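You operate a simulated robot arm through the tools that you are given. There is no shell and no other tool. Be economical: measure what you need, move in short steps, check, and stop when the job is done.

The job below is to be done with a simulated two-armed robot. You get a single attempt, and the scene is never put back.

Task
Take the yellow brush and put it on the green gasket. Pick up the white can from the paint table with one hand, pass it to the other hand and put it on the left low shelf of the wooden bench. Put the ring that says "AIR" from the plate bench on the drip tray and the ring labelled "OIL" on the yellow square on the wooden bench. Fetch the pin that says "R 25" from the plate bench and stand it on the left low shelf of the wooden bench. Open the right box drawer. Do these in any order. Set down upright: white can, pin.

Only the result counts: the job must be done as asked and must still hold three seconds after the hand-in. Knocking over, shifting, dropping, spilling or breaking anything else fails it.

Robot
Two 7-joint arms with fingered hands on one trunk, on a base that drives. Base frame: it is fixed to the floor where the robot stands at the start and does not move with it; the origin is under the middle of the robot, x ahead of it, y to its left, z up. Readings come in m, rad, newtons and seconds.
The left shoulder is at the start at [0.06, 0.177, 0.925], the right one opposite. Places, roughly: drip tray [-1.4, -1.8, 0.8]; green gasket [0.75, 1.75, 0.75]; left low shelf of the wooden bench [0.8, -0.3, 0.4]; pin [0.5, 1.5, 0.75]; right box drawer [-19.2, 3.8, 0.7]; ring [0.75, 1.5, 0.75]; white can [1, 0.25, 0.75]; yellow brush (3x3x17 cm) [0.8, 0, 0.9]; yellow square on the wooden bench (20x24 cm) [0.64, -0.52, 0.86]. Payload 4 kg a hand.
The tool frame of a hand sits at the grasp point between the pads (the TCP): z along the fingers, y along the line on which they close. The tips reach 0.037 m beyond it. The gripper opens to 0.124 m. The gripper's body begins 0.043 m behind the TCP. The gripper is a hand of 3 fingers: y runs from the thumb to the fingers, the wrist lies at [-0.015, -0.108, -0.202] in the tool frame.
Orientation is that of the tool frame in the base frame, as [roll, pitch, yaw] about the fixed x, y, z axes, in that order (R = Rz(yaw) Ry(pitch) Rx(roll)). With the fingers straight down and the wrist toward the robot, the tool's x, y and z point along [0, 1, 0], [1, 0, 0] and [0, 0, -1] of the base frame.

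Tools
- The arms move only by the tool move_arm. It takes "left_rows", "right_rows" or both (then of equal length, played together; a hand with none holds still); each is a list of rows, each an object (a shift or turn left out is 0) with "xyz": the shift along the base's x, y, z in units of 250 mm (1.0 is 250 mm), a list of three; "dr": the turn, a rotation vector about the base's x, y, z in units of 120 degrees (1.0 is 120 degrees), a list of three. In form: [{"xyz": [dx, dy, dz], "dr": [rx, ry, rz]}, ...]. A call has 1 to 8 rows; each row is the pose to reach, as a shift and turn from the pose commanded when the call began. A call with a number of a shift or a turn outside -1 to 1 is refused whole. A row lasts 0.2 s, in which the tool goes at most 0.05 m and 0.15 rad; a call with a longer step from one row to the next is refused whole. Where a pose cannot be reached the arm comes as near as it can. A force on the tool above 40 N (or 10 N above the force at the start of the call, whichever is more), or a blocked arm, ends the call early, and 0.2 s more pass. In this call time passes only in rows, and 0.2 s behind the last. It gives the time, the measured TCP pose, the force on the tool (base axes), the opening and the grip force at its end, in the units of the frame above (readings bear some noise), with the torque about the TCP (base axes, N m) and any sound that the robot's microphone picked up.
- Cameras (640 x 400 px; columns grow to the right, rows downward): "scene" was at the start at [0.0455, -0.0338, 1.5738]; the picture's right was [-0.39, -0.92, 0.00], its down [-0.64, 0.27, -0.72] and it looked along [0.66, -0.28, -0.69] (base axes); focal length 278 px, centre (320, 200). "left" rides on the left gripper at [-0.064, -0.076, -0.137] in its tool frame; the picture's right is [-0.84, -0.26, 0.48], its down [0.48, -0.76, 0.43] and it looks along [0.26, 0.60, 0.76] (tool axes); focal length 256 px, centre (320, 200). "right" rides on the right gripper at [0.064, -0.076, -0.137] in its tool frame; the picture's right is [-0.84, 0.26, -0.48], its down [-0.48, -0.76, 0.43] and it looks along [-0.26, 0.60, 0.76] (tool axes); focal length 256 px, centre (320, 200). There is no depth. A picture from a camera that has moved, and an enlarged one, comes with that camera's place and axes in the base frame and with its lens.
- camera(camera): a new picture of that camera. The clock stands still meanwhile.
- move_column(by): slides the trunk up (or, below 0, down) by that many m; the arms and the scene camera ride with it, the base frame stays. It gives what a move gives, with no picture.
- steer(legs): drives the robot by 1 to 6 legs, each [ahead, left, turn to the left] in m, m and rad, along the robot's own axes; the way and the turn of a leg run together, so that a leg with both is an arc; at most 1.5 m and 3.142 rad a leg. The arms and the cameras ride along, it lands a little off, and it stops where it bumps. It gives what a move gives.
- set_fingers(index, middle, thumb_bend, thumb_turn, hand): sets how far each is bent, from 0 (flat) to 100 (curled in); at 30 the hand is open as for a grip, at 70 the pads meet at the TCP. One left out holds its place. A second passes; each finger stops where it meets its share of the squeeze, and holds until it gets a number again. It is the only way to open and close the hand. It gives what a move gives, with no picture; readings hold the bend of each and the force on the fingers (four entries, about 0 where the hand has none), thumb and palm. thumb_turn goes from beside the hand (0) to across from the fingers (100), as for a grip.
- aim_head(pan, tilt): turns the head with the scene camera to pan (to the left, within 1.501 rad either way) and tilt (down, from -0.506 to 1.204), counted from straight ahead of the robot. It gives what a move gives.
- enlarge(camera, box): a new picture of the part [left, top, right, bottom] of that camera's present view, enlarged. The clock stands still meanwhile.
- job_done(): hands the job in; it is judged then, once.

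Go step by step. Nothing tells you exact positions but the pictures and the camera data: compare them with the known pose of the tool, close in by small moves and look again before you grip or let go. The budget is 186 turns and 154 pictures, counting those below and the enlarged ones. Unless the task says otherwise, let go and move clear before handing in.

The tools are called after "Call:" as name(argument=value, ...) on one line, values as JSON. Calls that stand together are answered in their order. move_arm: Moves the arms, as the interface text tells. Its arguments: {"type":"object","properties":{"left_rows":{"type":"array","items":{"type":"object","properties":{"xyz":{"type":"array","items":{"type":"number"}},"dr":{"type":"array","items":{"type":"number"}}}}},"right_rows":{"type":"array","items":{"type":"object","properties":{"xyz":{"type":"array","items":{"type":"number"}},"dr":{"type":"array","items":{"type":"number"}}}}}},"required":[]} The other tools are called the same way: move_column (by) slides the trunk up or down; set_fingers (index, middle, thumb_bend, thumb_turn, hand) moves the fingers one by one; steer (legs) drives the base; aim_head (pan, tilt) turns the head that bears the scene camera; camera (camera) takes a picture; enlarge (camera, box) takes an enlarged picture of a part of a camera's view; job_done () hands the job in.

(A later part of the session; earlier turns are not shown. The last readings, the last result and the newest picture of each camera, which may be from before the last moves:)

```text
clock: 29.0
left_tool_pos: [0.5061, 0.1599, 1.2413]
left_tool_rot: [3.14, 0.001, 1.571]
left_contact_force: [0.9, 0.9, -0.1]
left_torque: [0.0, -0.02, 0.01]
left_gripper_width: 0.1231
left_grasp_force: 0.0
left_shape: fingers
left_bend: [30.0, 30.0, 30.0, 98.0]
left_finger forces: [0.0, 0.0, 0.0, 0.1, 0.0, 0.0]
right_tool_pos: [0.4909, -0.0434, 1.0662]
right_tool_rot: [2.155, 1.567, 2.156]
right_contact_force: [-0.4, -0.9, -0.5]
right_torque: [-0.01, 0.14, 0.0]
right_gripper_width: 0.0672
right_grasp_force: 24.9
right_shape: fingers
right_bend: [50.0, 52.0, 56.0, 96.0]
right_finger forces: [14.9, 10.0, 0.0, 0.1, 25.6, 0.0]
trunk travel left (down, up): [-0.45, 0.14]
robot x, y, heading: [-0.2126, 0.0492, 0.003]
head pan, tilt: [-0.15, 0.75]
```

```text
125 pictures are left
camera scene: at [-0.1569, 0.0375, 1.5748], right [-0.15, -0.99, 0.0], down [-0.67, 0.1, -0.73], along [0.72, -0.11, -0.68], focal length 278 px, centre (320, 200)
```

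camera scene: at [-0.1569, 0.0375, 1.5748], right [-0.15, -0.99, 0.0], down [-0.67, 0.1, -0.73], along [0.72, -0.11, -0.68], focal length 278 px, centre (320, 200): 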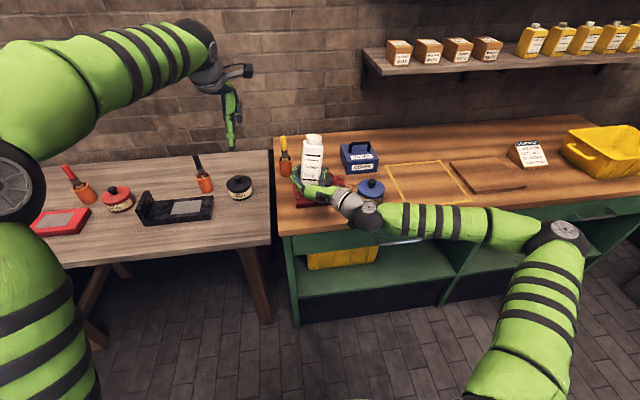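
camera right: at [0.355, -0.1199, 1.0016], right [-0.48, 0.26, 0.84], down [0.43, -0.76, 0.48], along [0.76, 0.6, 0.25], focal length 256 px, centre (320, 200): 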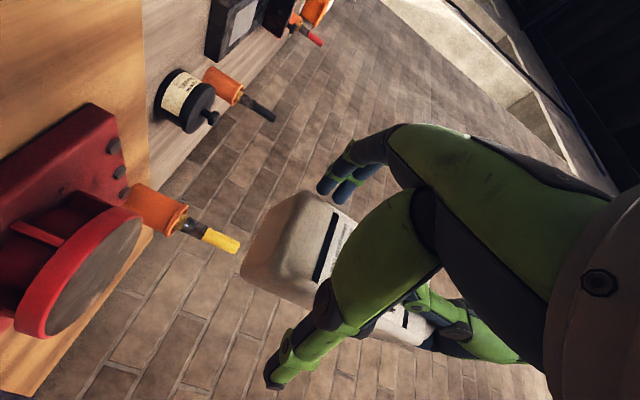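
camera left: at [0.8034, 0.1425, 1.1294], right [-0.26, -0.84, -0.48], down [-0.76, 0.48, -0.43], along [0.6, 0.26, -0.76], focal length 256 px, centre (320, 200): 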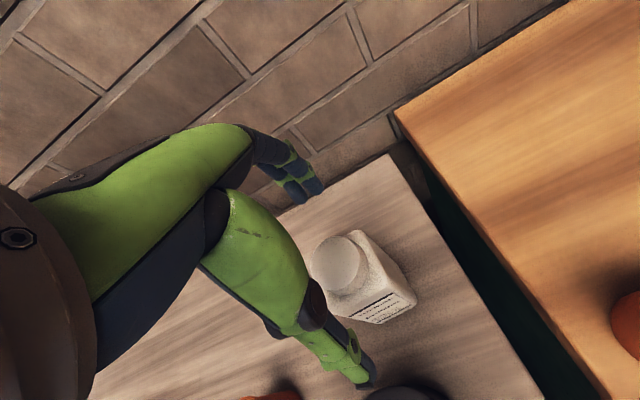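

The hand-over is done. I back off, lower the trunk and look at the shelf.

Call:
steer(legs=[[-0.33, 0, 0]])

Call:
move_column(by=-0.4)

Call:
aim_head(pan=-0.2, tilt=0.55)

Call:
camera(camera="scene")

```text
clock: 31.2
left_tool_pos: [0.1719, 0.1573, 1.2419]
left_tool_rot: [-3.14, 0.001, 1.57]
left_contact_force: [0.4, -0.9, 0.5]
left_torque: [-0.01, 0.01, -0.03]
left_gripper_width: 0.1231
left_grasp_force: 0.0
left_shape: fingers
left_bend: [30.0, 30.0, 30.0, 98.0]
left_finger forces: [0.0, 0.0, 0.0, 0.1, 0.0, 0.0]
right_tool_pos: [0.1578, -0.0456, 1.067]
right_tool_rot: [-0.478, 1.57, -0.48]
right_contact_force: [0.2, 0.5, -0.1]
right_torque: [-0.04, 0.12, 0.0]
right_gripper_width: 0.0674
right_grasp_force: 25.3
right_shape: fingers
right_bend: [50.0, 52.0, 56.0, 96.0]
right_finger forces: [14.9, 10.0, 0.1, 0.0, 25.5, 0.1]
trunk travel left (down, up): [-0.45, 0.14]
robot x, y, heading: [-0.5415, 0.05, -0.005]
head pan, tilt: [-0.15, 0.75]
```

```text
clock: 35.0
left_tool_pos: [0.1733, 0.1578, 0.8409]
left_tool_rot: [3.141, 0.002, 1.569]
left_contact_force: [-0.4, -0.3, 0.0]
left_torque: [0.01, 0.02, 0.0]
left_gripper_width: 0.1235
left_grasp_force: 0.1
left_shape: fingers
left_bend: [30.0, 30.0, 30.0, 98.0]
left_finger forces: [0.1, 0.0, 0.0, 0.1, 0.1, 0.1]
right_tool_pos: [0.1598, -0.0438, 0.666]
right_tool_rot: [-2.897, 1.569, -2.901]
right_contact_force: [0.3, 0.1, -0.5]
right_torque: [-0.03, 0.11, 0.0]
right_gripper_width: 0.0673
right_grasp_force: 25.0
right_shape: fingers
right_bend: [50.0, 52.0, 56.0, 96.0]
right_finger forces: [14.9, 10.0, 0.0, 0.0, 25.4, 0.0]
trunk travel left (down, up): [-0.05, 0.54]
robot x, y, heading: [-0.5391, 0.0509, 0.001]
head pan, tilt: [-0.15, 0.75]
```

```text
clock: 35.8
left_tool_pos: [0.1747, 0.1579, 0.8404]
left_tool_rot: [3.141, 0.0, 1.569]
left_contact_force: [-0.4, 0.2, 0.0]
left_torque: [-0.02, -0.01, -0.01]
left_gripper_width: 0.1231
left_grasp_force: 0.1
left_shape: fingers
left_bend: [30.0, 30.0, 30.0, 98.0]
left_finger forces: [0.0, 0.0, 0.0, 0.0, 0.0, 0.1]
right_tool_pos: [0.1584, -0.0444, 0.6663]
right_tool_rot: [-3.118, 1.568, -3.122]
right_contact_force: [0.5, 0.9, -0.3]
right_torque: [-0.02, 0.09, 0.0]
right_gripper_width: 0.0673
right_grasp_force: 25.2
right_shape: fingers
right_bend: [50.0, 52.0, 56.0, 96.0]
right_finger forces: [15.0, 10.1, 0.0, 0.0, 25.4, 0.1]
trunk travel left (down, up): [-0.05, 0.54]
robot x, y, heading: [-0.5406, 0.0505, 0.002]
head pan, tilt: [-0.201, 0.55]
```

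```text
124 pictures are left
camera scene: at [-0.4826, 0.0317, 1.1921], right [-0.2, -0.98, 0.0], down [-0.51, 0.11, -0.85], along [0.83, -0.17, -0.52], focal length 278 px, centre (320, 200)
```

scene: 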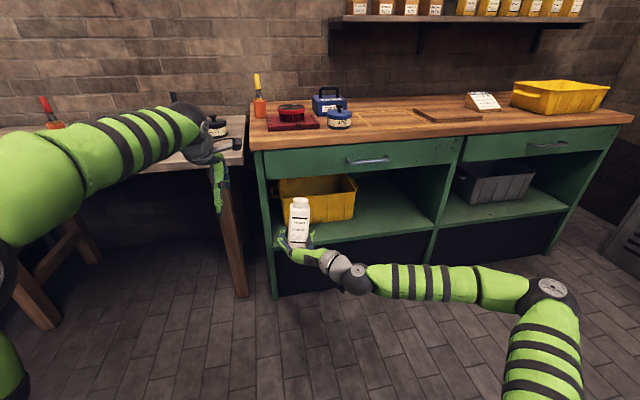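

Shelf top is at z≈0.39, front edge x≈0.44, the yellow bin's front at x≈0.58. I check how the bottle sits in the hand.

Call:
enlarge(camera="scene", box=[240, 160, 400, 260])

Call:
camera(camera="right")

Call:
camera(camera="left")

```text
4.00 times, centred on (320, 210) of scene
camera zoom: at [-0.4826, 0.0317, 1.1921], right [-0.2, -0.98, 0.0], down [-0.51, 0.11, -0.85], along [0.83, -0.17, -0.52], focal length 1113 px, centre (320, 160)
```

zoom: 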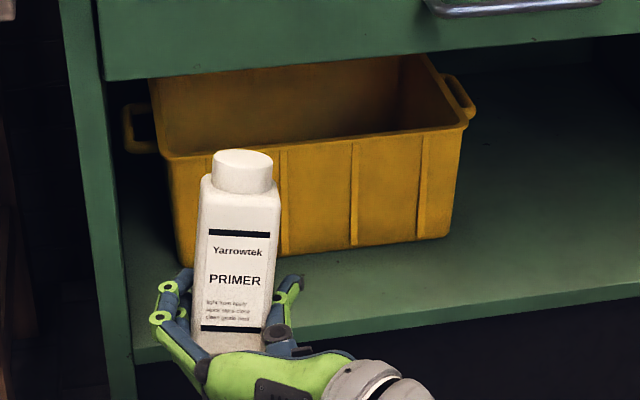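

```text
122 pictures are left
camera right: at [0.0224, -0.1207, 0.6016], right [-0.48, 0.26, 0.84], down [0.43, -0.76, 0.48], along [0.76, 0.59, 0.25], focal length 256 px, centre (320, 200)
```

right: 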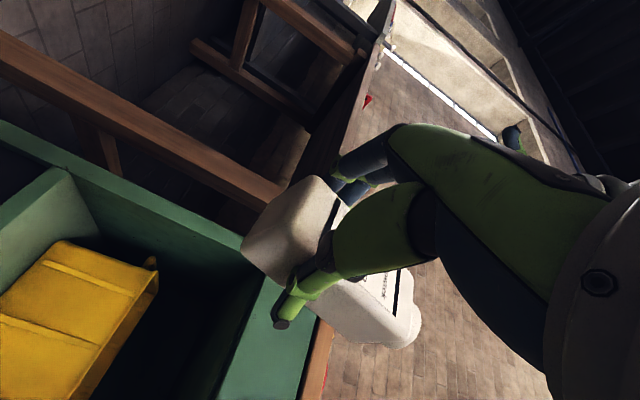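

```text
121 pictures are left
camera left: at [0.0966, 0.0952, 0.9778], right [-0.26, -0.84, -0.48], down [-0.76, 0.48, -0.43], along [0.6, 0.25, -0.76], focal length 256 px, centre (320, 200)
```

left: 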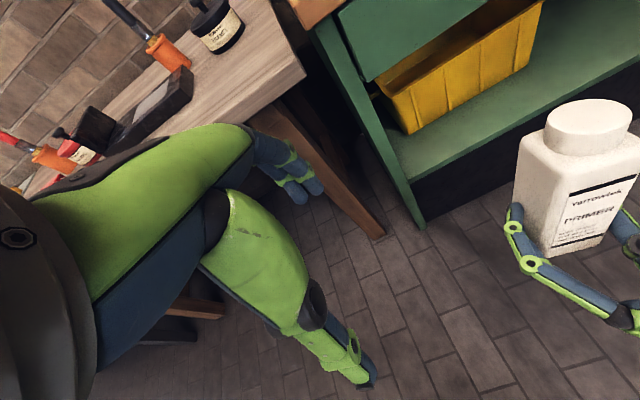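

The bottle seems slightly tilted in the hand; I zoom to measure the lean.

Call:
enlarge(camera="left", box=[480, 80, 640, 280])

Call:
enlarge(camera="scene", box=[270, 190, 330, 260])

Call:
enlarge(camera="right", box=[220, 160, 440, 360])

```text
2.00 times, centred on (560, 180) of left
camera zoom: at [0.0966, 0.0952, 0.9778], right [-0.26, -0.84, -0.48], down [-0.76, 0.48, -0.43], along [0.6, 0.25, -0.76], focal length 512 px, centre (-160, 240)
```

zoom: 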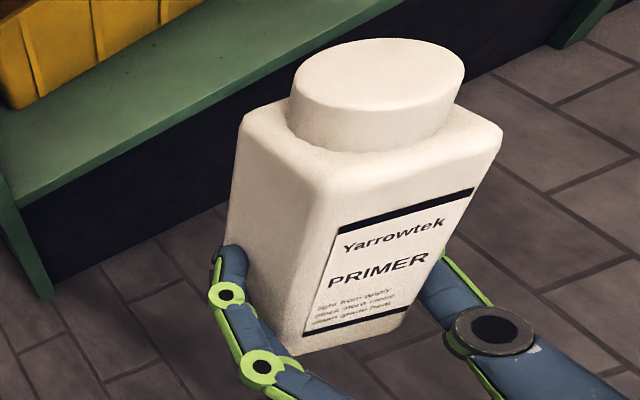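

```text
5.71 times, centred on (300, 225) of scene
camera zoom: at [-0.4826, 0.0317, 1.1921], right [-0.2, -0.98, 0.0], down [-0.51, 0.11, -0.85], along [0.83, -0.17, -0.52], focal length 1590 px, centre (434, 57)
```

zoom: 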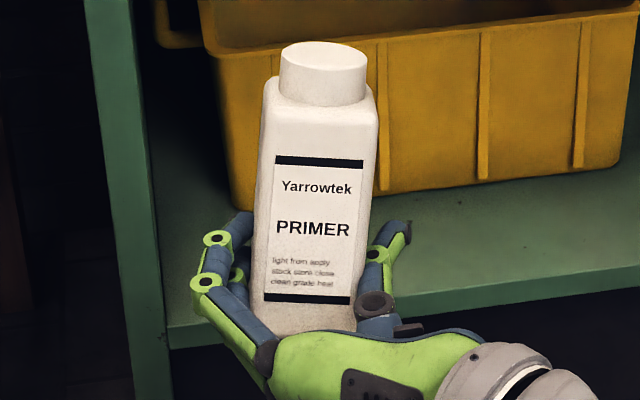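

```text
2.00 times, centred on (330, 260) of right
camera zoom: at [0.0224, -0.1207, 0.6016], right [-0.48, 0.26, 0.84], down [0.43, -0.76, 0.48], along [0.76, 0.59, 0.25], focal length 512 px, centre (300, 80)
```

zoom: 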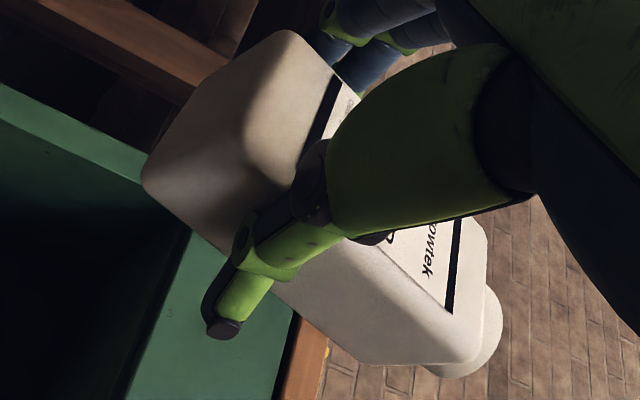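

Triangulated label corners show the bottle leaning about 18° forward and 10° to the right in the hand. I turn the hand to bring it upright and check again.

Call:
move_arm(right_rows=[{"dr": [-0.028, -0.051, 0]}, {"dr": [-0.056, -0.101, 0]}, {"dr": [-0.084, -0.152, 0]}])

Call:
enlarge(camera="left", box=[480, 80, 640, 280])

Call:
enlarge(camera="scene", box=[270, 190, 330, 260])

```text
clock: 36.6
left_tool_pos: [0.1737, 0.1572, 0.8418]
left_tool_rot: [-3.141, 0.0, 1.569]
left_contact_force: [0.7, -0.6, 1.3]
left_torque: [-0.02, 0.01, -0.02]
left_gripper_width: 0.123
left_grasp_force: 0.1
left_shape: fingers
left_bend: [30.0, 30.0, 30.0, 98.0]
left_finger forces: [0.1, 0.0, 0.0, 0.0, 0.1, 0.1]
right_tool_pos: [0.1582, -0.0448, 0.6649]
right_tool_rot: [-0.499, 1.207, -0.502]
right_contact_force: [-0.2, 1.3, 1.0]
right_torque: [-0.03, 0.09, 0.01]
right_gripper_width: 0.067
right_grasp_force: 25.5
right_shape: fingers
right_bend: [50.0, 52.0, 56.0, 96.0]
right_finger forces: [14.7, 10.5, 0.1, 0.0, 25.2, 0.0]
trunk travel left (down, up): [-0.05, 0.54]
robot x, y, heading: [-0.5424, 0.0545, -0.005]
head pan, tilt: [-0.201, 0.55]
```

```text
2.00 times, centred on (560, 180) of left
camera zoom: at [0.0965, 0.0952, 0.9778], right [-0.26, -0.84, -0.48], down [-0.76, 0.48, -0.43], along [0.6, 0.25, -0.76], focal length 512 px, centre (-160, 240)
```

zoom: 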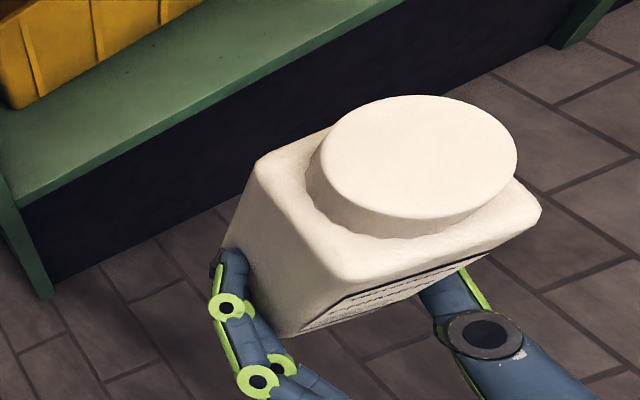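

```text
5.71 times, centred on (300, 225) of scene
camera zoom: at [-0.4827, 0.0317, 1.1922], right [-0.2, -0.98, 0.0], down [-0.51, 0.11, -0.85], along [0.83, -0.17, -0.52], focal length 1590 px, centre (434, 57)
```

zoom: 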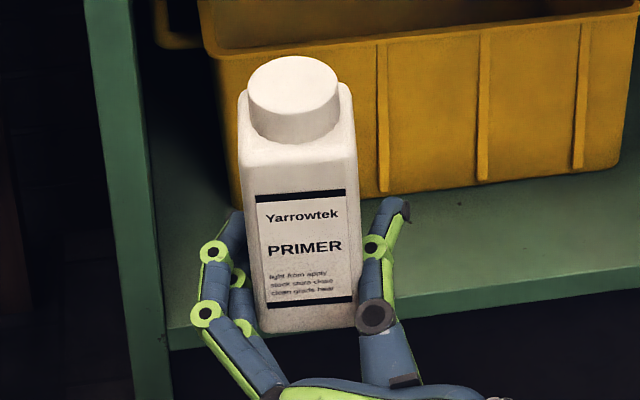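

The bottle is now upright in the tilted hand (label edges vertical within a degree or two). I lower it to just above shelf height while still outside the bench, then sidestep to the right.

Call:
move_column(by=-0.05)

Call:
move_arm(right_rows=[{"xyz": [0, 0, -0.16]}, {"xyz": [0, 0, -0.32]}, {"xyz": [0, 0, -0.48]}, {"xyz": [0, 0, -0.62]}])

Call:
steer(legs=[[0, -0.38, 0], [0.2, 0, 0]])

Call:
camera(camera="scene")

Call:
camera(camera="left")

```text
clock: 37.5
left_tool_pos: [0.1725, 0.1575, 0.7925]
left_tool_rot: [3.141, -0.001, 1.57]
left_contact_force: [0.3, 0.1, -1.1]
left_torque: [-0.01, -0.01, 0.01]
left_gripper_width: 0.123
left_grasp_force: 0.1
left_shape: fingers
left_bend: [30.0, 30.0, 30.0, 98.0]
left_finger forces: [0.0, 0.0, 0.1, 0.1, 0.0, 0.0]
right_tool_pos: [0.159, -0.0446, 0.6163]
right_tool_rot: [-0.496, 1.208, -0.5]
right_contact_force: [0.7, 0.1, -0.3]
right_torque: [-0.04, 0.09, 0.01]
right_gripper_width: 0.0669
right_grasp_force: 25.0
right_shape: fingers
right_bend: [50.0, 52.0, 56.0, 96.0]
right_finger forces: [14.7, 10.6, 0.0, 0.0, 25.2, 0.1]
trunk travel left (down, up): [0.0, 0.59]
robot x, y, heading: [-0.5421, 0.0496, -0.003]
head pan, tilt: [-0.201, 0.55]
```

```text
clock: 38.5
left_tool_pos: [0.1731, 0.1574, 0.7914]
left_tool_rot: [3.141, -0.001, 1.57]
left_contact_force: [-0.3, -0.9, -0.4]
left_torque: [-0.02, -0.04, 0.01]
left_gripper_width: 0.1235
left_grasp_force: 0.0
left_shape: fingers
left_bend: [30.0, 30.0, 30.0, 98.0]
left_finger forces: [0.0, 0.0, 0.0, 0.0, 0.1, 0.1]
right_tool_pos: [0.159, -0.0432, 0.4607]
right_tool_rot: [-0.499, 1.209, -0.503]
right_contact_force: [-0.4, 0.5, 0.2]
right_torque: [-0.07, 0.06, 0.0]
right_gripper_width: 0.067
right_grasp_force: 25.1
right_shape: fingers
right_bend: [50.0, 52.0, 56.0, 96.0]
right_finger forces: [14.7, 10.6, 0.0, 0.1, 25.1, 0.0]
trunk travel left (down, up): [0.0, 0.59]
robot x, y, heading: [-0.5396, 0.0524, -0.001]
head pan, tilt: [-0.201, 0.55]
```

```text
clock: 42.1
left_tool_pos: [0.3717, -0.2266, 0.7913]
left_tool_rot: [-3.141, 0.001, 1.568]
left_contact_force: [-0.1, -0.1, 0.5]
left_torque: [-0.03, 0.01, 0.04]
left_gripper_width: 0.1231
left_grasp_force: 0.1
left_shape: fingers
left_bend: [30.0, 30.0, 30.0, 98.0]
left_finger forces: [0.1, 0.0, 0.0, 0.1, 0.1, 0.0]
right_tool_pos: [0.3567, -0.4283, 0.462]
right_tool_rot: [-0.499, 1.208, -0.504]
right_contact_force: [0.4, 0.3, -0.2]
right_torque: [0.0, 0.08, 0.01]
right_gripper_width: 0.067
right_grasp_force: 24.5
right_shape: fingers
right_bend: [50.0, 52.0, 56.0, 96.0]
right_finger forces: [14.6, 10.4, 0.0, 0.0, 25.0, 0.0]
trunk travel left (down, up): [0.0, 0.59]
robot x, y, heading: [-0.3431, -0.3324, -0.006]
head pan, tilt: [-0.201, 0.55]
```

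```text
115 pictures are left
camera scene: at [-0.2838, -0.3517, 1.1422], right [-0.2, -0.98, 0.0], down [-0.51, 0.11, -0.85], along [0.83, -0.17, -0.52], focal length 278 px, centre (320, 200)
```

scene: 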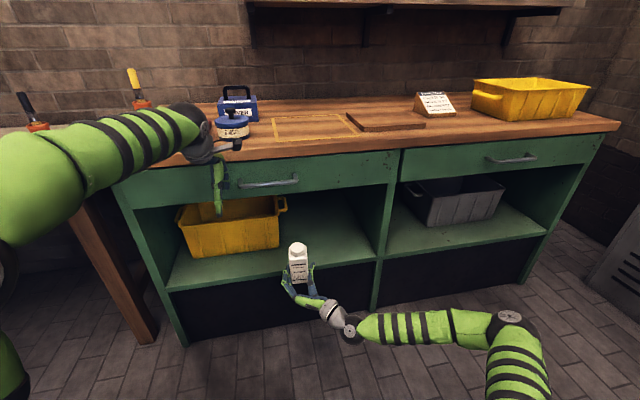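

```text
114 pictures are left
camera left: at [0.2955, -0.2892, 0.9278], right [-0.26, -0.84, -0.48], down [-0.76, 0.49, -0.43], along [0.6, 0.25, -0.76], focal length 256 px, centre (320, 200)
```

left: 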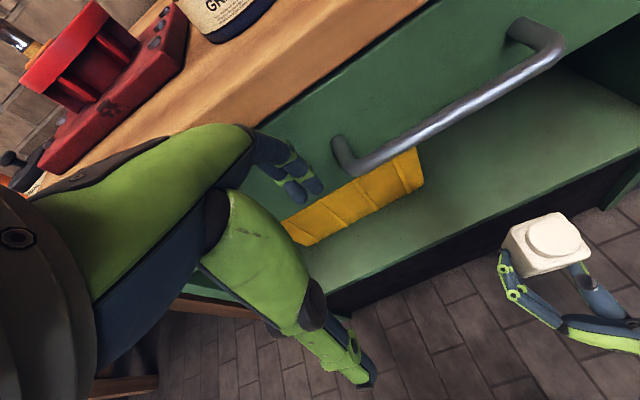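

The left hand is close to the drawer handle, so I pull it back first, then drive 0.1 m forward and look.

Call:
move_arm(left_rows=[{"xyz": [-0.18, 0, 0]}, {"xyz": [-0.36, 0, 0.03]}, {"xyz": [-0.5, 0, 0.13]}, {"xyz": [-0.5, 0.04, 0.31]}, {"xyz": [-0.5, 0.1, 0.49]}, {"xyz": [-0.5, 0.16, 0.66]}, {"xyz": [-0.45, 0.2, 0.84]}, {"xyz": [-0.4, 0.2, 1.0]}])

Call:
steer(legs=[[0.1, 0, 0]])

Call:
enlarge(camera="scene", box=[220, 190, 400, 310])

Call:
camera(camera="right")

```text
clock: 43.9
left_tool_pos: [0.2724, -0.1761, 1.0427]
left_tool_rot: [-3.139, 0.0, 1.566]
left_contact_force: [-0.4, 0.3, 0.0]
left_torque: [-0.05, -0.01, -0.02]
left_gripper_width: 0.1231
left_grasp_force: 0.0
left_shape: fingers
left_bend: [30.0, 30.0, 30.0, 98.0]
left_finger forces: [0.1, 0.0, 0.0, 0.0, 0.1, 0.0]
right_tool_pos: [0.357, -0.4269, 0.4598]
right_tool_rot: [-0.502, 1.208, -0.507]
right_contact_force: [0.4, -0.1, 0.2]
right_torque: [-0.06, 0.11, 0.01]
right_gripper_width: 0.0666
right_grasp_force: 24.7
right_shape: fingers
right_bend: [50.0, 52.0, 56.0, 96.0]
right_finger forces: [14.4, 10.4, 0.0, 0.0, 24.6, 0.0]
trunk travel left (down, up): [0.0, 0.59]
robot x, y, heading: [-0.338, -0.3316, -0.005]
head pan, tilt: [-0.201, 0.55]
```

```text
clock: 45.0
left_tool_pos: [0.3746, -0.1782, 1.0419]
left_tool_rot: [-3.141, -0.001, 1.566]
left_contact_force: [0.0, 1.0, 0.5]
left_torque: [0.01, 0.03, -0.01]
left_gripper_width: 0.1232
left_grasp_force: 0.1
left_shape: fingers
left_bend: [30.0, 30.0, 30.0, 98.0]
left_finger forces: [0.1, 0.0, 0.0, 0.0, 0.1, 0.1]
right_tool_pos: [0.458, -0.4282, 0.4608]
right_tool_rot: [-0.498, 1.208, -0.505]
right_contact_force: [0.2, 0.2, 0.4]
right_torque: [-0.04, 0.08, 0.01]
right_gripper_width: 0.0669
right_grasp_force: 24.6
right_shape: fingers
right_bend: [50.0, 52.0, 56.0, 96.0]
right_finger forces: [14.5, 10.5, 0.1, 0.1, 24.8, 0.0]
trunk travel left (down, up): [0.0, 0.59]
robot x, y, heading: [-0.2372, -0.3337, -0.006]
head pan, tilt: [-0.201, 0.55]
```

```text
3.33 times, centred on (310, 250) of scene
camera zoom: at [-0.1827, -0.3522, 1.1422], right [-0.2, -0.98, 0.0], down [-0.51, 0.11, -0.85], along [0.83, -0.17, -0.52], focal length 927 px, centre (353, 33)
```

zoom: 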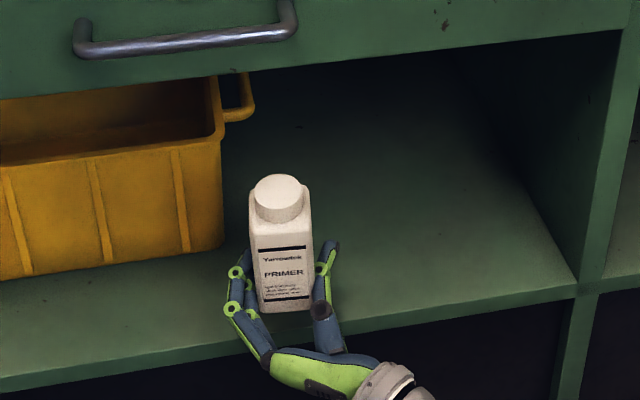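

```text
112 pictures are left
camera right: at [0.3463, -0.5186, 0.3711], right [-0.71, 0.39, 0.59], down [0.24, -0.66, 0.72], along [0.66, 0.65, 0.37], focal length 256 px, centre (320, 200)
```

right: 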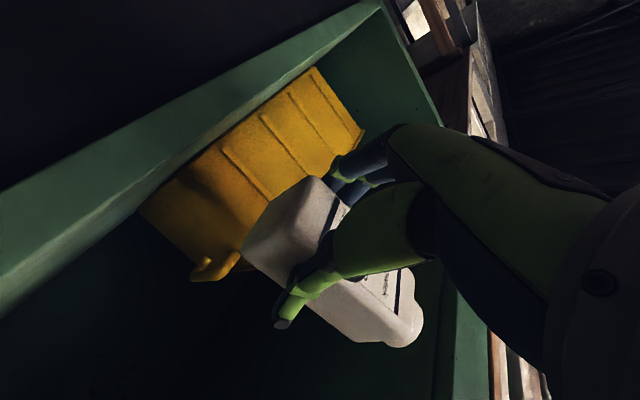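

The shelf edge is at x≈0.46 and the bottle must go ~3.5 cm further in. I move forward and lower most of the way.

Call:
move_arm(right_rows=[{"xyz": [0.07, 0, 0]}, {"xyz": [0.14, 0, 0]}, {"xyz": [0.14, 0, -0.06]}, {"xyz": [0.14, 0, -0.12]}])

Call:
enlarge(camera="scene", box=[240, 210, 360, 290])

Call:
camera(camera="right")

```text
clock: 46.0
left_tool_pos: [0.3733, -0.178, 1.0424]
left_tool_rot: [3.141, -0.001, 1.567]
left_contact_force: [0.2, 0.2, 0.3]
left_torque: [-0.01, -0.01, -0.02]
left_gripper_width: 0.1232
left_grasp_force: 0.0
left_shape: fingers
left_bend: [30.0, 30.0, 30.0, 98.0]
left_finger forces: [0.0, 0.0, 0.0, 0.0, 0.0, 0.1]
right_tool_pos: [0.4813, -0.4494, 0.4466]
right_tool_rot: [-0.501, 1.211, -0.507]
right_contact_force: [-0.1, 0.5, -0.2]
right_torque: [-0.06, 0.09, 0.0]
right_gripper_width: 0.0669
right_grasp_force: 24.6
right_shape: fingers
right_bend: [50.0, 52.0, 56.0, 96.0]
right_finger forces: [14.4, 10.3, 0.1, 0.0, 24.6, 0.0]
right hand out of reach, approached as far as the arm can: row 1, 2, 3, 4
trunk travel left (down, up): [0.0, 0.59]
robot x, y, heading: [-0.2426, -0.3355, -0.005]
head pan, tilt: [-0.201, 0.55]
```

```text
5.00 times, centred on (300, 250) of scene
camera zoom: at [-0.1826, -0.3522, 1.1422], right [-0.2, -0.98, 0.0], down [-0.51, 0.11, -0.85], along [0.83, -0.17, -0.52], focal length 1391 px, centre (420, -50)
```

zoom: 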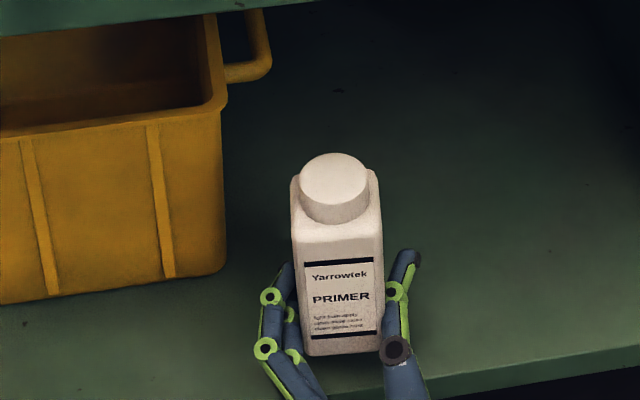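

```text
110 pictures are left
camera right: at [0.3692, -0.5379, 0.3553], right [-0.71, 0.39, 0.59], down [0.24, -0.66, 0.72], along [0.66, 0.65, 0.37], focal length 256 px, centre (320, 200)
```

right: 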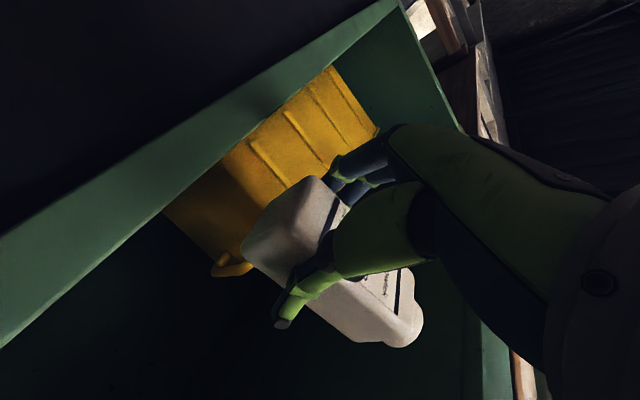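

The arm is at a limit so near its midline; I sidestep the base left while bringing the arm out to the right.

Call:
steer(legs=[[0, 0.12, 0]])

Call:
move_arm(right_rows=[{"xyz": [0, -0.18, 0]}, {"xyz": [0, -0.36, 0]}, {"xyz": [0, -0.45, 0]}])

```text
clock: 47.3
left_tool_pos: [0.3736, -0.0587, 1.0419]
left_tool_rot: [-3.141, 0.001, 1.564]
left_contact_force: [0.6, -0.3, -0.9]
left_torque: [-0.01, 0.02, -0.03]
left_gripper_width: 0.1233
left_grasp_force: 0.0
left_shape: fingers
left_bend: [30.0, 30.0, 30.0, 98.0]
left_finger forces: [0.0, 0.0, 0.1, 0.0, 0.1, 0.1]
right_tool_pos: [0.4805, -0.3277, 0.4446]
right_tool_rot: [-0.501, 1.209, -0.506]
right_contact_force: [0.2, -0.1, 0.6]
right_torque: [-0.06, 0.09, -0.01]
right_gripper_width: 0.0671
right_grasp_force: 24.7
right_shape: fingers
right_bend: [50.0, 52.0, 56.0, 96.0]
right_finger forces: [14.5, 10.3, 0.0, 0.0, 24.6, 0.0]
trunk travel left (down, up): [0.0, 0.59]
robot x, y, heading: [-0.2387, -0.2166, -0.005]
head pan, tilt: [-0.201, 0.55]
```

```text
clock: 48.1
left_tool_pos: [0.3753, -0.0579, 1.0424]
left_tool_rot: [3.141, 0.001, 1.567]
left_contact_force: [0.8, 0.7, 0.2]
left_torque: [-0.03, -0.01, 0.02]
left_gripper_width: 0.1234
left_grasp_force: 0.1
left_shape: fingers
left_bend: [30.0, 30.0, 30.0, 98.0]
left_finger forces: [0.1, 0.1, 0.1, 0.0, 0.0, 0.0]
right_tool_pos: [0.4824, -0.4412, 0.445]
right_tool_rot: [-0.507, 1.209, -0.512]
right_contact_force: [0.1, 0.1, -0.2]
right_torque: [-0.05, 0.09, 0.01]
right_gripper_width: 0.0665
right_grasp_force: 24.6
right_shape: fingers
right_bend: [50.0, 52.0, 57.0, 96.0]
right_finger forces: [14.4, 10.2, 0.0, 0.0, 24.5, 0.0]
trunk travel left (down, up): [0.0, 0.59]
robot x, y, heading: [-0.2398, -0.2133, -0.004]
head pan, tilt: [-0.201, 0.55]
```

Now it tracks. I move a little forward and lower gently until contact.

Call:
move_arm(right_rows=[{"xyz": [0.04, 0, 0]}, {"xyz": [0.04, 0, -0.05]}, {"xyz": [0.04, 0, -0.09]}])

Call:
enlarge(camera="scene", box=[280, 190, 430, 290])

```text
clock: 48.9
left_tool_pos: [0.374, -0.0581, 1.0425]
left_tool_rot: [-3.141, 0.0, 1.565]
left_contact_force: [0.2, -0.2, -0.2]
left_torque: [-0.02, 0.01, -0.02]
left_gripper_width: 0.1234
left_grasp_force: 0.0
left_shape: fingers
left_bend: [30.0, 30.0, 30.0, 98.0]
left_finger forces: [0.0, 0.0, 0.0, 0.0, 0.0, 0.0]
right_tool_pos: [0.4906, -0.4416, 0.4227]
right_tool_rot: [-0.501, 1.211, -0.507]
right_contact_force: [0.4, 0.3, -0.7]
right_torque: [-0.04, 0.12, -0.01]
right_gripper_width: 0.0663
right_grasp_force: 24.2
right_shape: fingers
right_bend: [50.0, 52.0, 57.0, 96.0]
right_finger forces: [14.3, 10.3, 0.1, 0.1, 24.4, 0.0]
trunk travel left (down, up): [0.0, 0.59]
robot x, y, heading: [-0.2408, -0.2152, -0.004]
head pan, tilt: [-0.201, 0.55]
```

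```text
4.00 times, centred on (355, 240) of scene
camera zoom: at [-0.1821, -0.2326, 1.1422], right [-0.2, -0.98, 0.0], down [-0.51, 0.11, -0.85], along [0.83, -0.17, -0.52], focal length 1113 px, centre (180, 40)
```

zoom: 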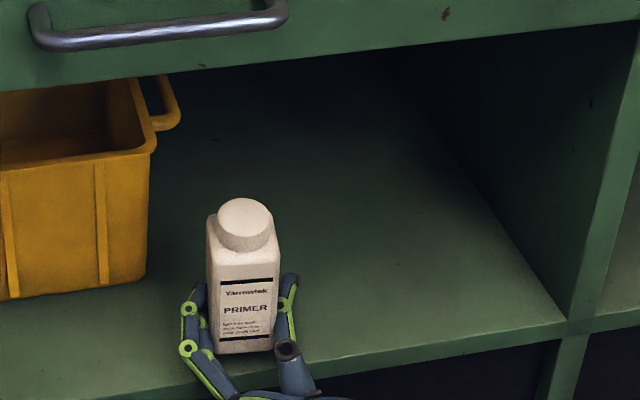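

The bottle's front face is about 1 cm inside the edge. I lower on to the shelf in small steps.

Call:
move_arm(right_rows=[{"xyz": [0.02, 0, -0.02]}, {"xyz": [0.02, 0, -0.04]}, {"xyz": [0.02, 0, -0.055]}, {"xyz": [0.02, 0, -0.07]}])

Call:
enlarge(camera="scene", box=[280, 190, 430, 290])

```text
clock: 49.9
left_tool_pos: [0.3751, -0.0569, 1.0422]
left_tool_rot: [3.14, 0.0, 1.566]
left_contact_force: [-0.1, 0.4, -0.1]
left_torque: [0.02, -0.06, -0.02]
left_gripper_width: 0.1232
left_grasp_force: 0.0
left_shape: fingers
left_bend: [30.0, 30.0, 30.0, 98.0]
left_finger forces: [0.0, 0.1, 0.0, 0.0, 0.0, 0.1]
right_tool_pos: [0.4972, -0.4407, 0.4045]
right_tool_rot: [-0.498, 1.208, -0.503]
right_contact_force: [-0.6, -0.1, -0.3]
right_torque: [-0.07, 0.07, -0.03]
right_gripper_width: 0.0664
right_grasp_force: 24.0
right_shape: fingers
right_bend: [50.0, 52.0, 57.0, 96.0]
right_finger forces: [14.3, 10.0, 0.1, 0.1, 24.4, 0.0]
trunk travel left (down, up): [0.0, 0.59]
robot x, y, heading: [-0.2413, -0.2134, -0.01]
head pan, tilt: [-0.201, 0.55]
```

```text
4.00 times, centred on (355, 240) of scene
camera zoom: at [-0.1821, -0.2326, 1.1422], right [-0.2, -0.98, 0.0], down [-0.51, 0.11, -0.85], along [0.83, -0.17, -0.52], focal length 1113 px, centre (180, 40)
```

zoom: 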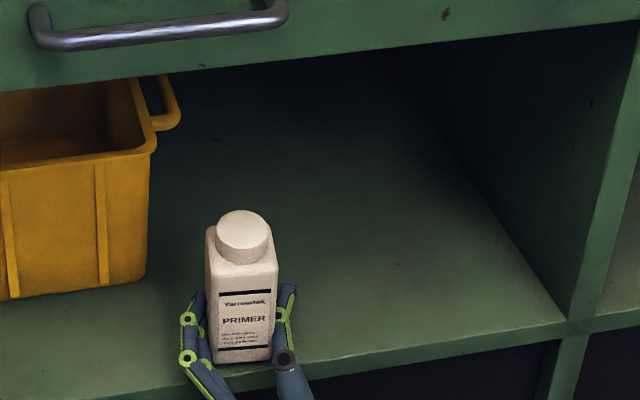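

No contact yet, so the shelf is a bit lower and its edge a bit further than thought. I go up slightly, 2.5 cm further in, and down again.

Call:
move_arm(right_rows=[{"xyz": [0, 0, 0.04]}, {"xyz": [0.05, 0, 0.04]}, {"xyz": [0.1, 0, 0.04]}, {"xyz": [0.1, 0, 0.02]}, {"xyz": [0.1, 0, 0]}, {"xyz": [0.1, 0, -0.015]}, {"xyz": [0.1, 0, -0.03]}])

Call:
enlarge(camera="scene", box=[280, 190, 430, 290])

```text
clock: 51.5
left_tool_pos: [0.3741, -0.0579, 1.042]
left_tool_rot: [3.141, 0.0, 1.565]
left_contact_force: [0.3, 0.3, 0.3]
left_torque: [0.0, -0.02, -0.01]
left_gripper_width: 0.1233
left_grasp_force: 0.0
left_shape: fingers
left_bend: [30.0, 30.0, 30.0, 98.0]
left_finger forces: [0.0, 0.0, 0.0, 0.0, 0.0, 0.0]
right_tool_pos: [0.5218, -0.4412, 0.4001]
right_tool_rot: [-0.494, 1.206, -0.501]
right_contact_force: [1.4, -1.3, 5.8]
right_torque: [0.17, 0.04, -0.02]
right_gripper_width: 0.0664
right_grasp_force: 25.3
right_shape: fingers
right_bend: [50.0, 52.0, 56.0, 97.0]
right_finger forces: [15.8, 10.1, 0.1, 0.1, 25.6, 0.1]
trunk travel left (down, up): [0.0, 0.59]
robot x, y, heading: [-0.239, -0.2129, -0.003]
head pan, tilt: [-0.201, 0.55]
```

```text
4.00 times, centred on (355, 240) of scene
camera zoom: at [-0.1826, -0.2325, 1.1424], right [-0.2, -0.98, 0.0], down [-0.51, 0.11, -0.85], along [0.83, -0.17, -0.52], focal length 1113 px, centre (180, 40)
```

zoom: 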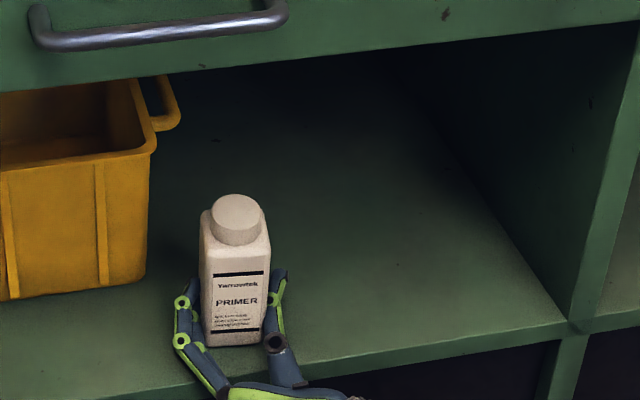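

Contact at 5.8 N; the bottle is 4 cm inside the edge. I press a touch further to be sure the base is flat.

Call:
move_arm(right_rows=[{"xyz": [0, 0, -0.01]}, {"xyz": [0, 0, -0.02]}, {"xyz": [0, 0, -0.03]}])

Call:
enlarge(camera="scene", box=[300, 225, 375, 275])

Call:
camera(camera="right")

```text
clock: 52.3
left_tool_pos: [0.3723, -0.0587, 1.0455]
left_tool_rot: [3.139, -0.001, 1.565]
left_contact_force: [0.9, 0.0, 0.5]
left_torque: [-0.01, -0.03, 0.01]
left_gripper_width: 0.1232
left_grasp_force: 0.1
left_shape: fingers
left_bend: [30.0, 30.0, 30.0, 98.0]
left_finger forces: [0.1, 0.0, 0.1, 0.0, 0.1, 0.0]
right_tool_pos: [0.5214, -0.4408, 0.398]
right_tool_rot: [-0.483, 1.201, -0.491]
right_contact_force: [-2.6, -5.6, 39.5]
right_torque: [0.88, 1.07, 0.46]
right_gripper_width: 0.0662
right_grasp_force: 39.9
right_shape: fingers
right_bend: [50.0, 53.0, 56.0, 98.0]
right_finger forces: [42.2, 10.3, 0.1, 0.1, 27.2, 0.1]
trunk travel left (down, up): [0.0, 0.59]
robot x, y, heading: [-0.2404, -0.2142, -0.007]
head pan, tilt: [-0.201, 0.55]
```

```text
8.00 times, centred on (338, 250) of scene
camera zoom: at [-0.1848, -0.2321, 1.1428], right [-0.2, -0.98, 0.0], down [-0.51, 0.11, -0.85], along [0.84, -0.17, -0.52], focal length 2226 px, centre (180, -200)
```

zoom: 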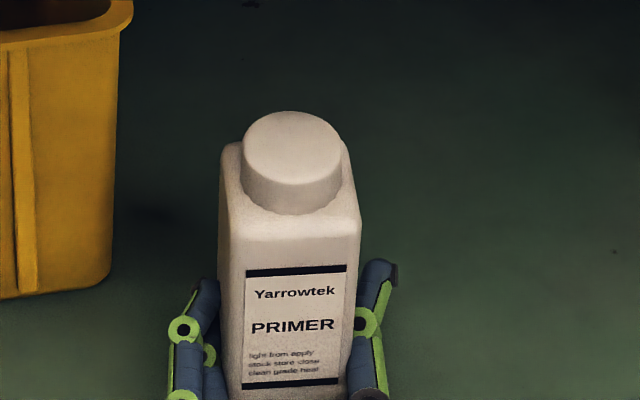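

```text
105 pictures are left
camera right: at [0.4111, -0.5301, 0.3061], right [-0.72, 0.38, 0.58], down [0.23, -0.66, 0.72], along [0.66, 0.65, 0.38], focal length 256 px, centre (320, 200)
```

right: 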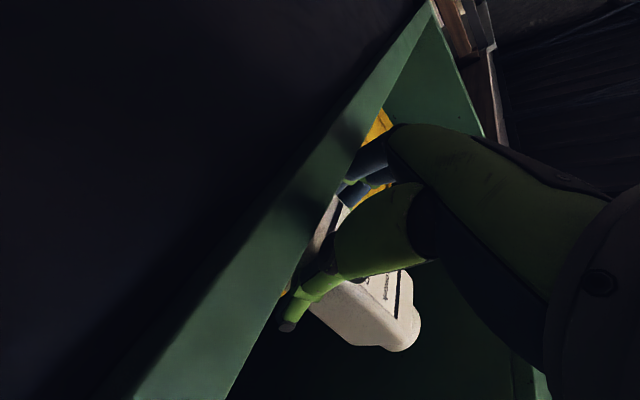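

The lower index finger is resting on the shelf, so the base is at most millimetres above it. I relieve the pressure and open.

Call:
move_arm(right_rows=[{"xyz": [0, 0, 0.012]}, {"xyz": [0, 0, 0.022]}])

Call:
set_fingers(hand="right", index=42, middle=42, thumb_bend=42)

Call:
enlarge(camera="scene", box=[300, 225, 375, 275])

```text
clock: 52.9
left_tool_pos: [0.3724, -0.0576, 1.0434]
left_tool_rot: [3.14, 0.0, 1.568]
left_contact_force: [0.5, 0.3, 0.7]
left_torque: [-0.02, 0.0, 0.01]
left_gripper_width: 0.1231
left_grasp_force: 0.1
left_shape: fingers
left_bend: [30.0, 30.0, 30.0, 98.0]
left_finger forces: [0.0, 0.0, 0.1, 0.0, 0.1, 0.1]
right_tool_pos: [0.5217, -0.4409, 0.3979]
right_tool_rot: [-0.489, 1.205, -0.495]
right_contact_force: [7.3, -2.6, 24.6]
right_torque: [0.59, 0.15, -0.07]
right_gripper_width: 0.0663
right_grasp_force: 32.1
right_shape: fingers
right_bend: [50.0, 53.0, 56.0, 98.0]
right_finger forces: [26.6, 10.1, 0.0, 0.0, 26.2, 0.1]
trunk travel left (down, up): [0.0, 0.59]
robot x, y, heading: [-0.2377, -0.2203, -0.008]
head pan, tilt: [-0.201, 0.55]
```

```text
clock: 53.9
left_tool_pos: [0.3741, -0.058, 1.0432]
left_tool_rot: [-3.141, 0.0, 1.566]
left_contact_force: [0.1, -0.2, -0.3]
left_torque: [-0.01, 0.01, -0.04]
left_gripper_width: 0.1233
left_grasp_force: 0.0
left_shape: fingers
left_bend: [30.0, 30.0, 30.0, 98.0]
left_finger forces: [0.0, 0.0, 0.1, 0.0, 0.0, 0.1]
right_tool_pos: [0.5214, -0.4425, 0.3958]
right_tool_rot: [-0.508, 1.209, -0.514]
right_contact_force: [3.7, -6.3, 17.7]
right_torque: [0.5, 0.39, 0.05]
right_gripper_width: 0.0824
right_grasp_force: 8.0
right_shape: fingers
right_bend: [45.0, 42.0, 42.0, 98.0]
right_finger forces: [15.3, 0.0, 0.0, 0.0, 0.0, 0.0]
trunk travel left (down, up): [0.0, 0.59]
robot x, y, heading: [-0.2417, -0.2138, -0.009]
head pan, tilt: [-0.201, 0.55]
```

```text
8.00 times, centred on (338, 250) of scene
camera zoom: at [-0.1833, -0.2324, 1.1422], right [-0.2, -0.98, 0.0], down [-0.51, 0.11, -0.85], along [0.84, -0.17, -0.52], focal length 2226 px, centre (180, -200)
```

zoom: 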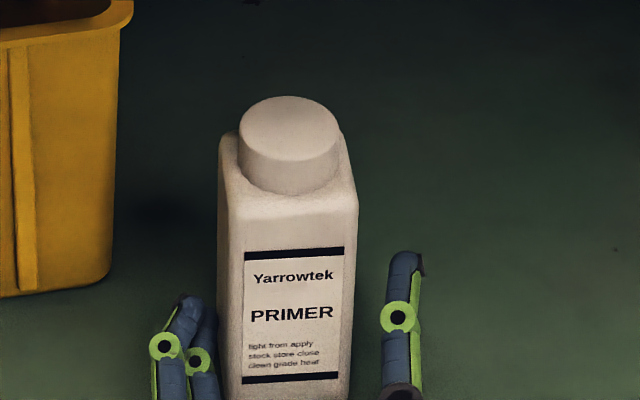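

The bottle stands by itself. I open fully and withdraw straight back.

Call:
move_arm(right_rows=[{"xyz": [0, 0, 0.02]}, {"xyz": [0, 0, 0.04]}])

Call:
set_fingers(hand="right", index=30, middle=30, thumb_bend=30)

Call:
steer(legs=[[-0.3, 0, 0]])

Call:
camera(camera="scene")

```text
clock: 54.5
left_tool_pos: [0.3744, -0.0583, 1.0419]
left_tool_rot: [3.141, 0.0, 1.567]
left_contact_force: [0.7, 0.0, -0.3]
left_torque: [0.02, 0.0, 0.03]
left_gripper_width: 0.1234
left_grasp_force: 0.0
left_shape: fingers
left_bend: [30.0, 30.0, 30.0, 98.0]
left_finger forces: [0.1, 0.0, 0.1, 0.1, 0.1, 0.0]
right_tool_pos: [0.5219, -0.4408, 0.4041]
right_tool_rot: [-0.514, 1.211, -0.518]
right_contact_force: [0.2, 0.3, -0.2]
right_torque: [0.0, -0.01, 0.02]
right_gripper_width: 0.0871
right_grasp_force: 0.2
right_shape: fingers
right_bend: [42.0, 42.0, 42.0, 98.0]
right_finger forces: [0.0, 0.0, 0.1, 0.1, 0.0, 0.0]
trunk travel left (down, up): [0.0, 0.59]
robot x, y, heading: [-0.2405, -0.2105, -0.005]
head pan, tilt: [-0.201, 0.55]
```

```text
clock: 55.5
left_tool_pos: [0.3746, -0.0584, 1.0409]
left_tool_rot: [3.141, 0.0, 1.566]
left_contact_force: [0.5, -0.6, 0.5]
left_torque: [-0.03, 0.0, 0.05]
left_gripper_width: 0.1234
left_grasp_force: 0.0
left_shape: fingers
left_bend: [30.0, 30.0, 30.0, 98.0]
left_finger forces: [0.0, 0.0, 0.0, 0.0, 0.0, 0.0]
right_tool_pos: [0.5231, -0.4414, 0.4064]
right_tool_rot: [-0.504, 1.208, -0.509]
right_contact_force: [0.9, -0.4, -0.2]
right_torque: [-0.02, 0.03, 0.02]
right_gripper_width: 0.123
right_grasp_force: 0.1
right_shape: fingers
right_bend: [30.0, 30.0, 30.0, 98.0]
right_finger forces: [0.1, 0.0, 0.0, 0.0, 0.0, 0.0]
trunk travel left (down, up): [0.0, 0.59]
robot x, y, heading: [-0.2428, -0.2123, 0.001]
head pan, tilt: [-0.201, 0.55]
```

```text
clock: 57.5
left_tool_pos: [0.073, -0.0552, 1.0411]
left_tool_rot: [-3.141, -0.002, 1.569]
left_contact_force: [0.7, -0.8, 0.0]
left_torque: [0.0, -0.03, 0.02]
left_gripper_width: 0.1232
left_grasp_force: 0.0
left_shape: fingers
left_bend: [30.0, 30.0, 30.0, 98.0]
left_finger forces: [0.0, 0.1, 0.1, 0.1, 0.1, 0.0]
right_tool_pos: [0.2209, -0.4383, 0.406]
right_tool_rot: [-0.502, 1.211, -0.504]
right_contact_force: [0.4, 0.2, 0.5]
right_torque: [0.01, -0.01, 0.01]
right_gripper_width: 0.1235
right_grasp_force: 0.0
right_shape: fingers
right_bend: [30.0, 30.0, 30.0, 98.0]
right_finger forces: [0.0, 0.0, 0.0, 0.1, 0.0, 0.1]
trunk travel left (down, up): [0.0, 0.59]
robot x, y, heading: [-0.5373, -0.2068, -0.005]
head pan, tilt: [-0.201, 0.55]
```

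```text
103 pictures are left
camera scene: at [-0.4827, -0.2314, 1.1422], right [-0.2, -0.98, 0.0], down [-0.51, 0.11, -0.85], along [0.84, -0.17, -0.52], focal length 278 px, centre (320, 200)
```

scene: 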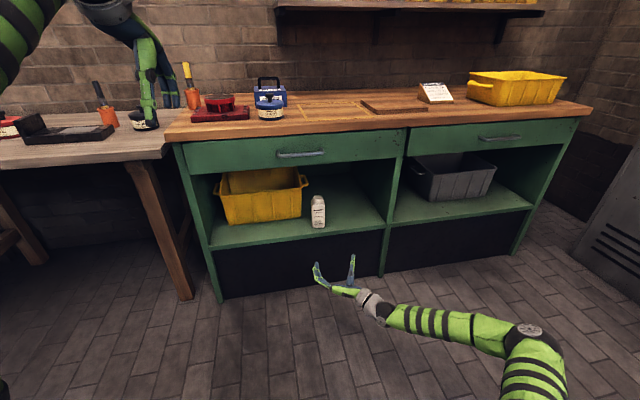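

The can stands upright on the shelf. Next is the yellow brush: its top is about [0.776, 0.036, 1.047], in a cup with the rim at z≈0.96. I raise the trunk and turn the left hand to point forward so that I can grip the handle from the front.

Call:
move_column(by=0.45)

Call:
move_arm(left_rows=[{"xyz": [0, 0, -0.1], "dr": [0.041, -0.041, -0.041]}, {"xyz": [0, 0, -0.2], "dr": [0.082, -0.082, -0.082]}, {"xyz": [0, 0, -0.3], "dr": [0.123, -0.123, -0.123]}, {"xyz": [0, 0.05, -0.4], "dr": [0.164, -0.164, -0.164]}, {"xyz": [0, 0.1, -0.5], "dr": [0.205, -0.205, -0.205]}, {"xyz": [0, 0.15, -0.6], "dr": [0.246, -0.246, -0.246]}, {"xyz": [0, 0.2, -0.7], "dr": [0.287, -0.287, -0.287]}, {"xyz": [0, 0.2, -0.8], "dr": [0.328, -0.328, -0.328]}], right_rows=[{"xyz": [-0.1, 0, 0.12]}, {"xyz": [-0.2, 0, 0.24]}, {"xyz": [-0.3, 0, 0.36]}, {"xyz": [-0.4, 0, 0.48]}, {"xyz": [-0.5, 0, 0.6]}, {"xyz": [-0.6, 0, 0.72]}, {"xyz": [-0.7, 0, 0.84]}, {"xyz": [-0.75, 0, 0.95]}])

Call:
move_arm(left_rows=[{"dr": [0.041, -0.041, -0.041]}, {"dr": [0.082, -0.082, -0.082]}, {"dr": [0.123, -0.123, -0.123]}, {"dr": [0.164, -0.164, -0.164]}, {"dr": [0.205, -0.205, -0.205]}, {"dr": [0.245, -0.245, -0.245]}, {"dr": [0.249, -0.249, -0.249]}])

Call:
aim_head(pan=0.15, tilt=0.65)

Call:
camera(camera="scene")

```text
refused: 0.45 is not a number from -0.4 to 0.4
```

```text
clock: 59.3
left_tool_pos: [0.0733, -0.006, 0.8422]
left_tool_rot: [2.63, -0.836, 1.057]
left_contact_force: [0.9, -1.1, -0.5]
left_torque: [-0.01, -0.02, 0.01]
left_gripper_width: 0.1232
left_grasp_force: 0.0
left_shape: fingers
left_bend: [30.0, 30.0, 30.0, 98.0]
left_finger forces: [0.1, 0.0, 0.0, 0.0, 0.1, 0.0]
right_tool_pos: [0.033, -0.4379, 0.6417]
right_tool_rot: [-0.5, 1.208, -0.502]
right_contact_force: [-0.3, 1.3, -0.4]
right_torque: [0.03, -0.03, 0.01]
right_gripper_width: 0.1236
right_grasp_force: 0.0
right_shape: fingers
right_bend: [30.0, 30.0, 30.0, 98.0]
right_finger forces: [0.1, 0.0, 0.0, 0.1, 0.0, 0.0]
trunk travel left (down, up): [0.0, 0.59]
robot x, y, heading: [-0.5385, -0.2113, -0.003]
head pan, tilt: [-0.201, 0.55]
```

```text
clock: 60.9
left_tool_pos: [0.0722, -0.005, 0.8423]
left_tool_rot: [-2.14, -1.567, -1.002]
left_contact_force: [0.7, -0.1, 0.0]
left_torque: [-0.03, 0.0, 0.01]
left_gripper_width: 0.1237
left_grasp_force: 0.0
left_shape: fingers
left_bend: [30.0, 30.0, 30.0, 98.0]
left_finger forces: [0.0, 0.0, 0.0, 0.0, 0.0, 0.0]
right_tool_pos: [0.0324, -0.4376, 0.6412]
right_tool_rot: [-0.503, 1.21, -0.506]
right_contact_force: [0.4, -0.3, 0.3]
right_torque: [0.01, -0.01, 0.02]
right_gripper_width: 0.1233
right_grasp_force: 0.1
right_shape: fingers
right_bend: [30.0, 30.0, 30.0, 98.0]
right_finger forces: [0.1, 0.0, 0.1, 0.0, 0.0, 0.0]
trunk travel left (down, up): [0.0, 0.59]
robot x, y, heading: [-0.5393, -0.213, -0.002]
head pan, tilt: [-0.201, 0.55]
```

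```text
clock: 61.8
left_tool_pos: [0.0743, -0.0055, 0.8426]
left_tool_rot: [-1.969, -1.569, -1.169]
left_contact_force: [0.0, -0.2, 0.0]
left_torque: [0.03, -0.01, 0.02]
left_gripper_width: 0.1233
left_grasp_force: 0.1
left_shape: fingers
left_bend: [30.0, 30.0, 30.0, 98.0]
left_finger forces: [0.1, 0.0, 0.0, 0.1, 0.0, 0.1]
right_tool_pos: [0.0332, -0.4382, 0.6427]
right_tool_rot: [-0.505, 1.211, -0.507]
right_contact_force: [-0.7, -0.7, -0.7]
right_torque: [0.0, 0.01, 0.02]
right_gripper_width: 0.1235
right_grasp_force: 0.1
right_shape: fingers
right_bend: [30.0, 30.0, 30.0, 98.0]
right_finger forces: [0.0, 0.0, 0.0, 0.0, 0.0, 0.1]
trunk travel left (down, up): [0.0, 0.59]
robot x, y, heading: [-0.5417, -0.2138, -0.003]
head pan, tilt: [0.15, 0.649]
```

```text
102 pictures are left
camera scene: at [-0.4849, -0.2005, 1.1334], right [0.15, -0.99, 0.0], down [-0.6, -0.09, -0.8], along [0.79, 0.12, -0.6], focal length 278 px, centre (320, 200)
```

scene: 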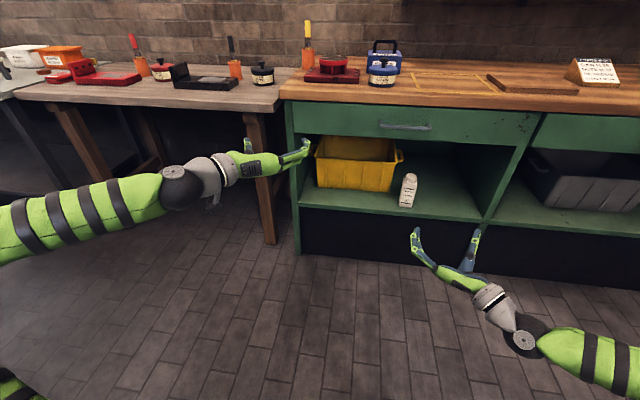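

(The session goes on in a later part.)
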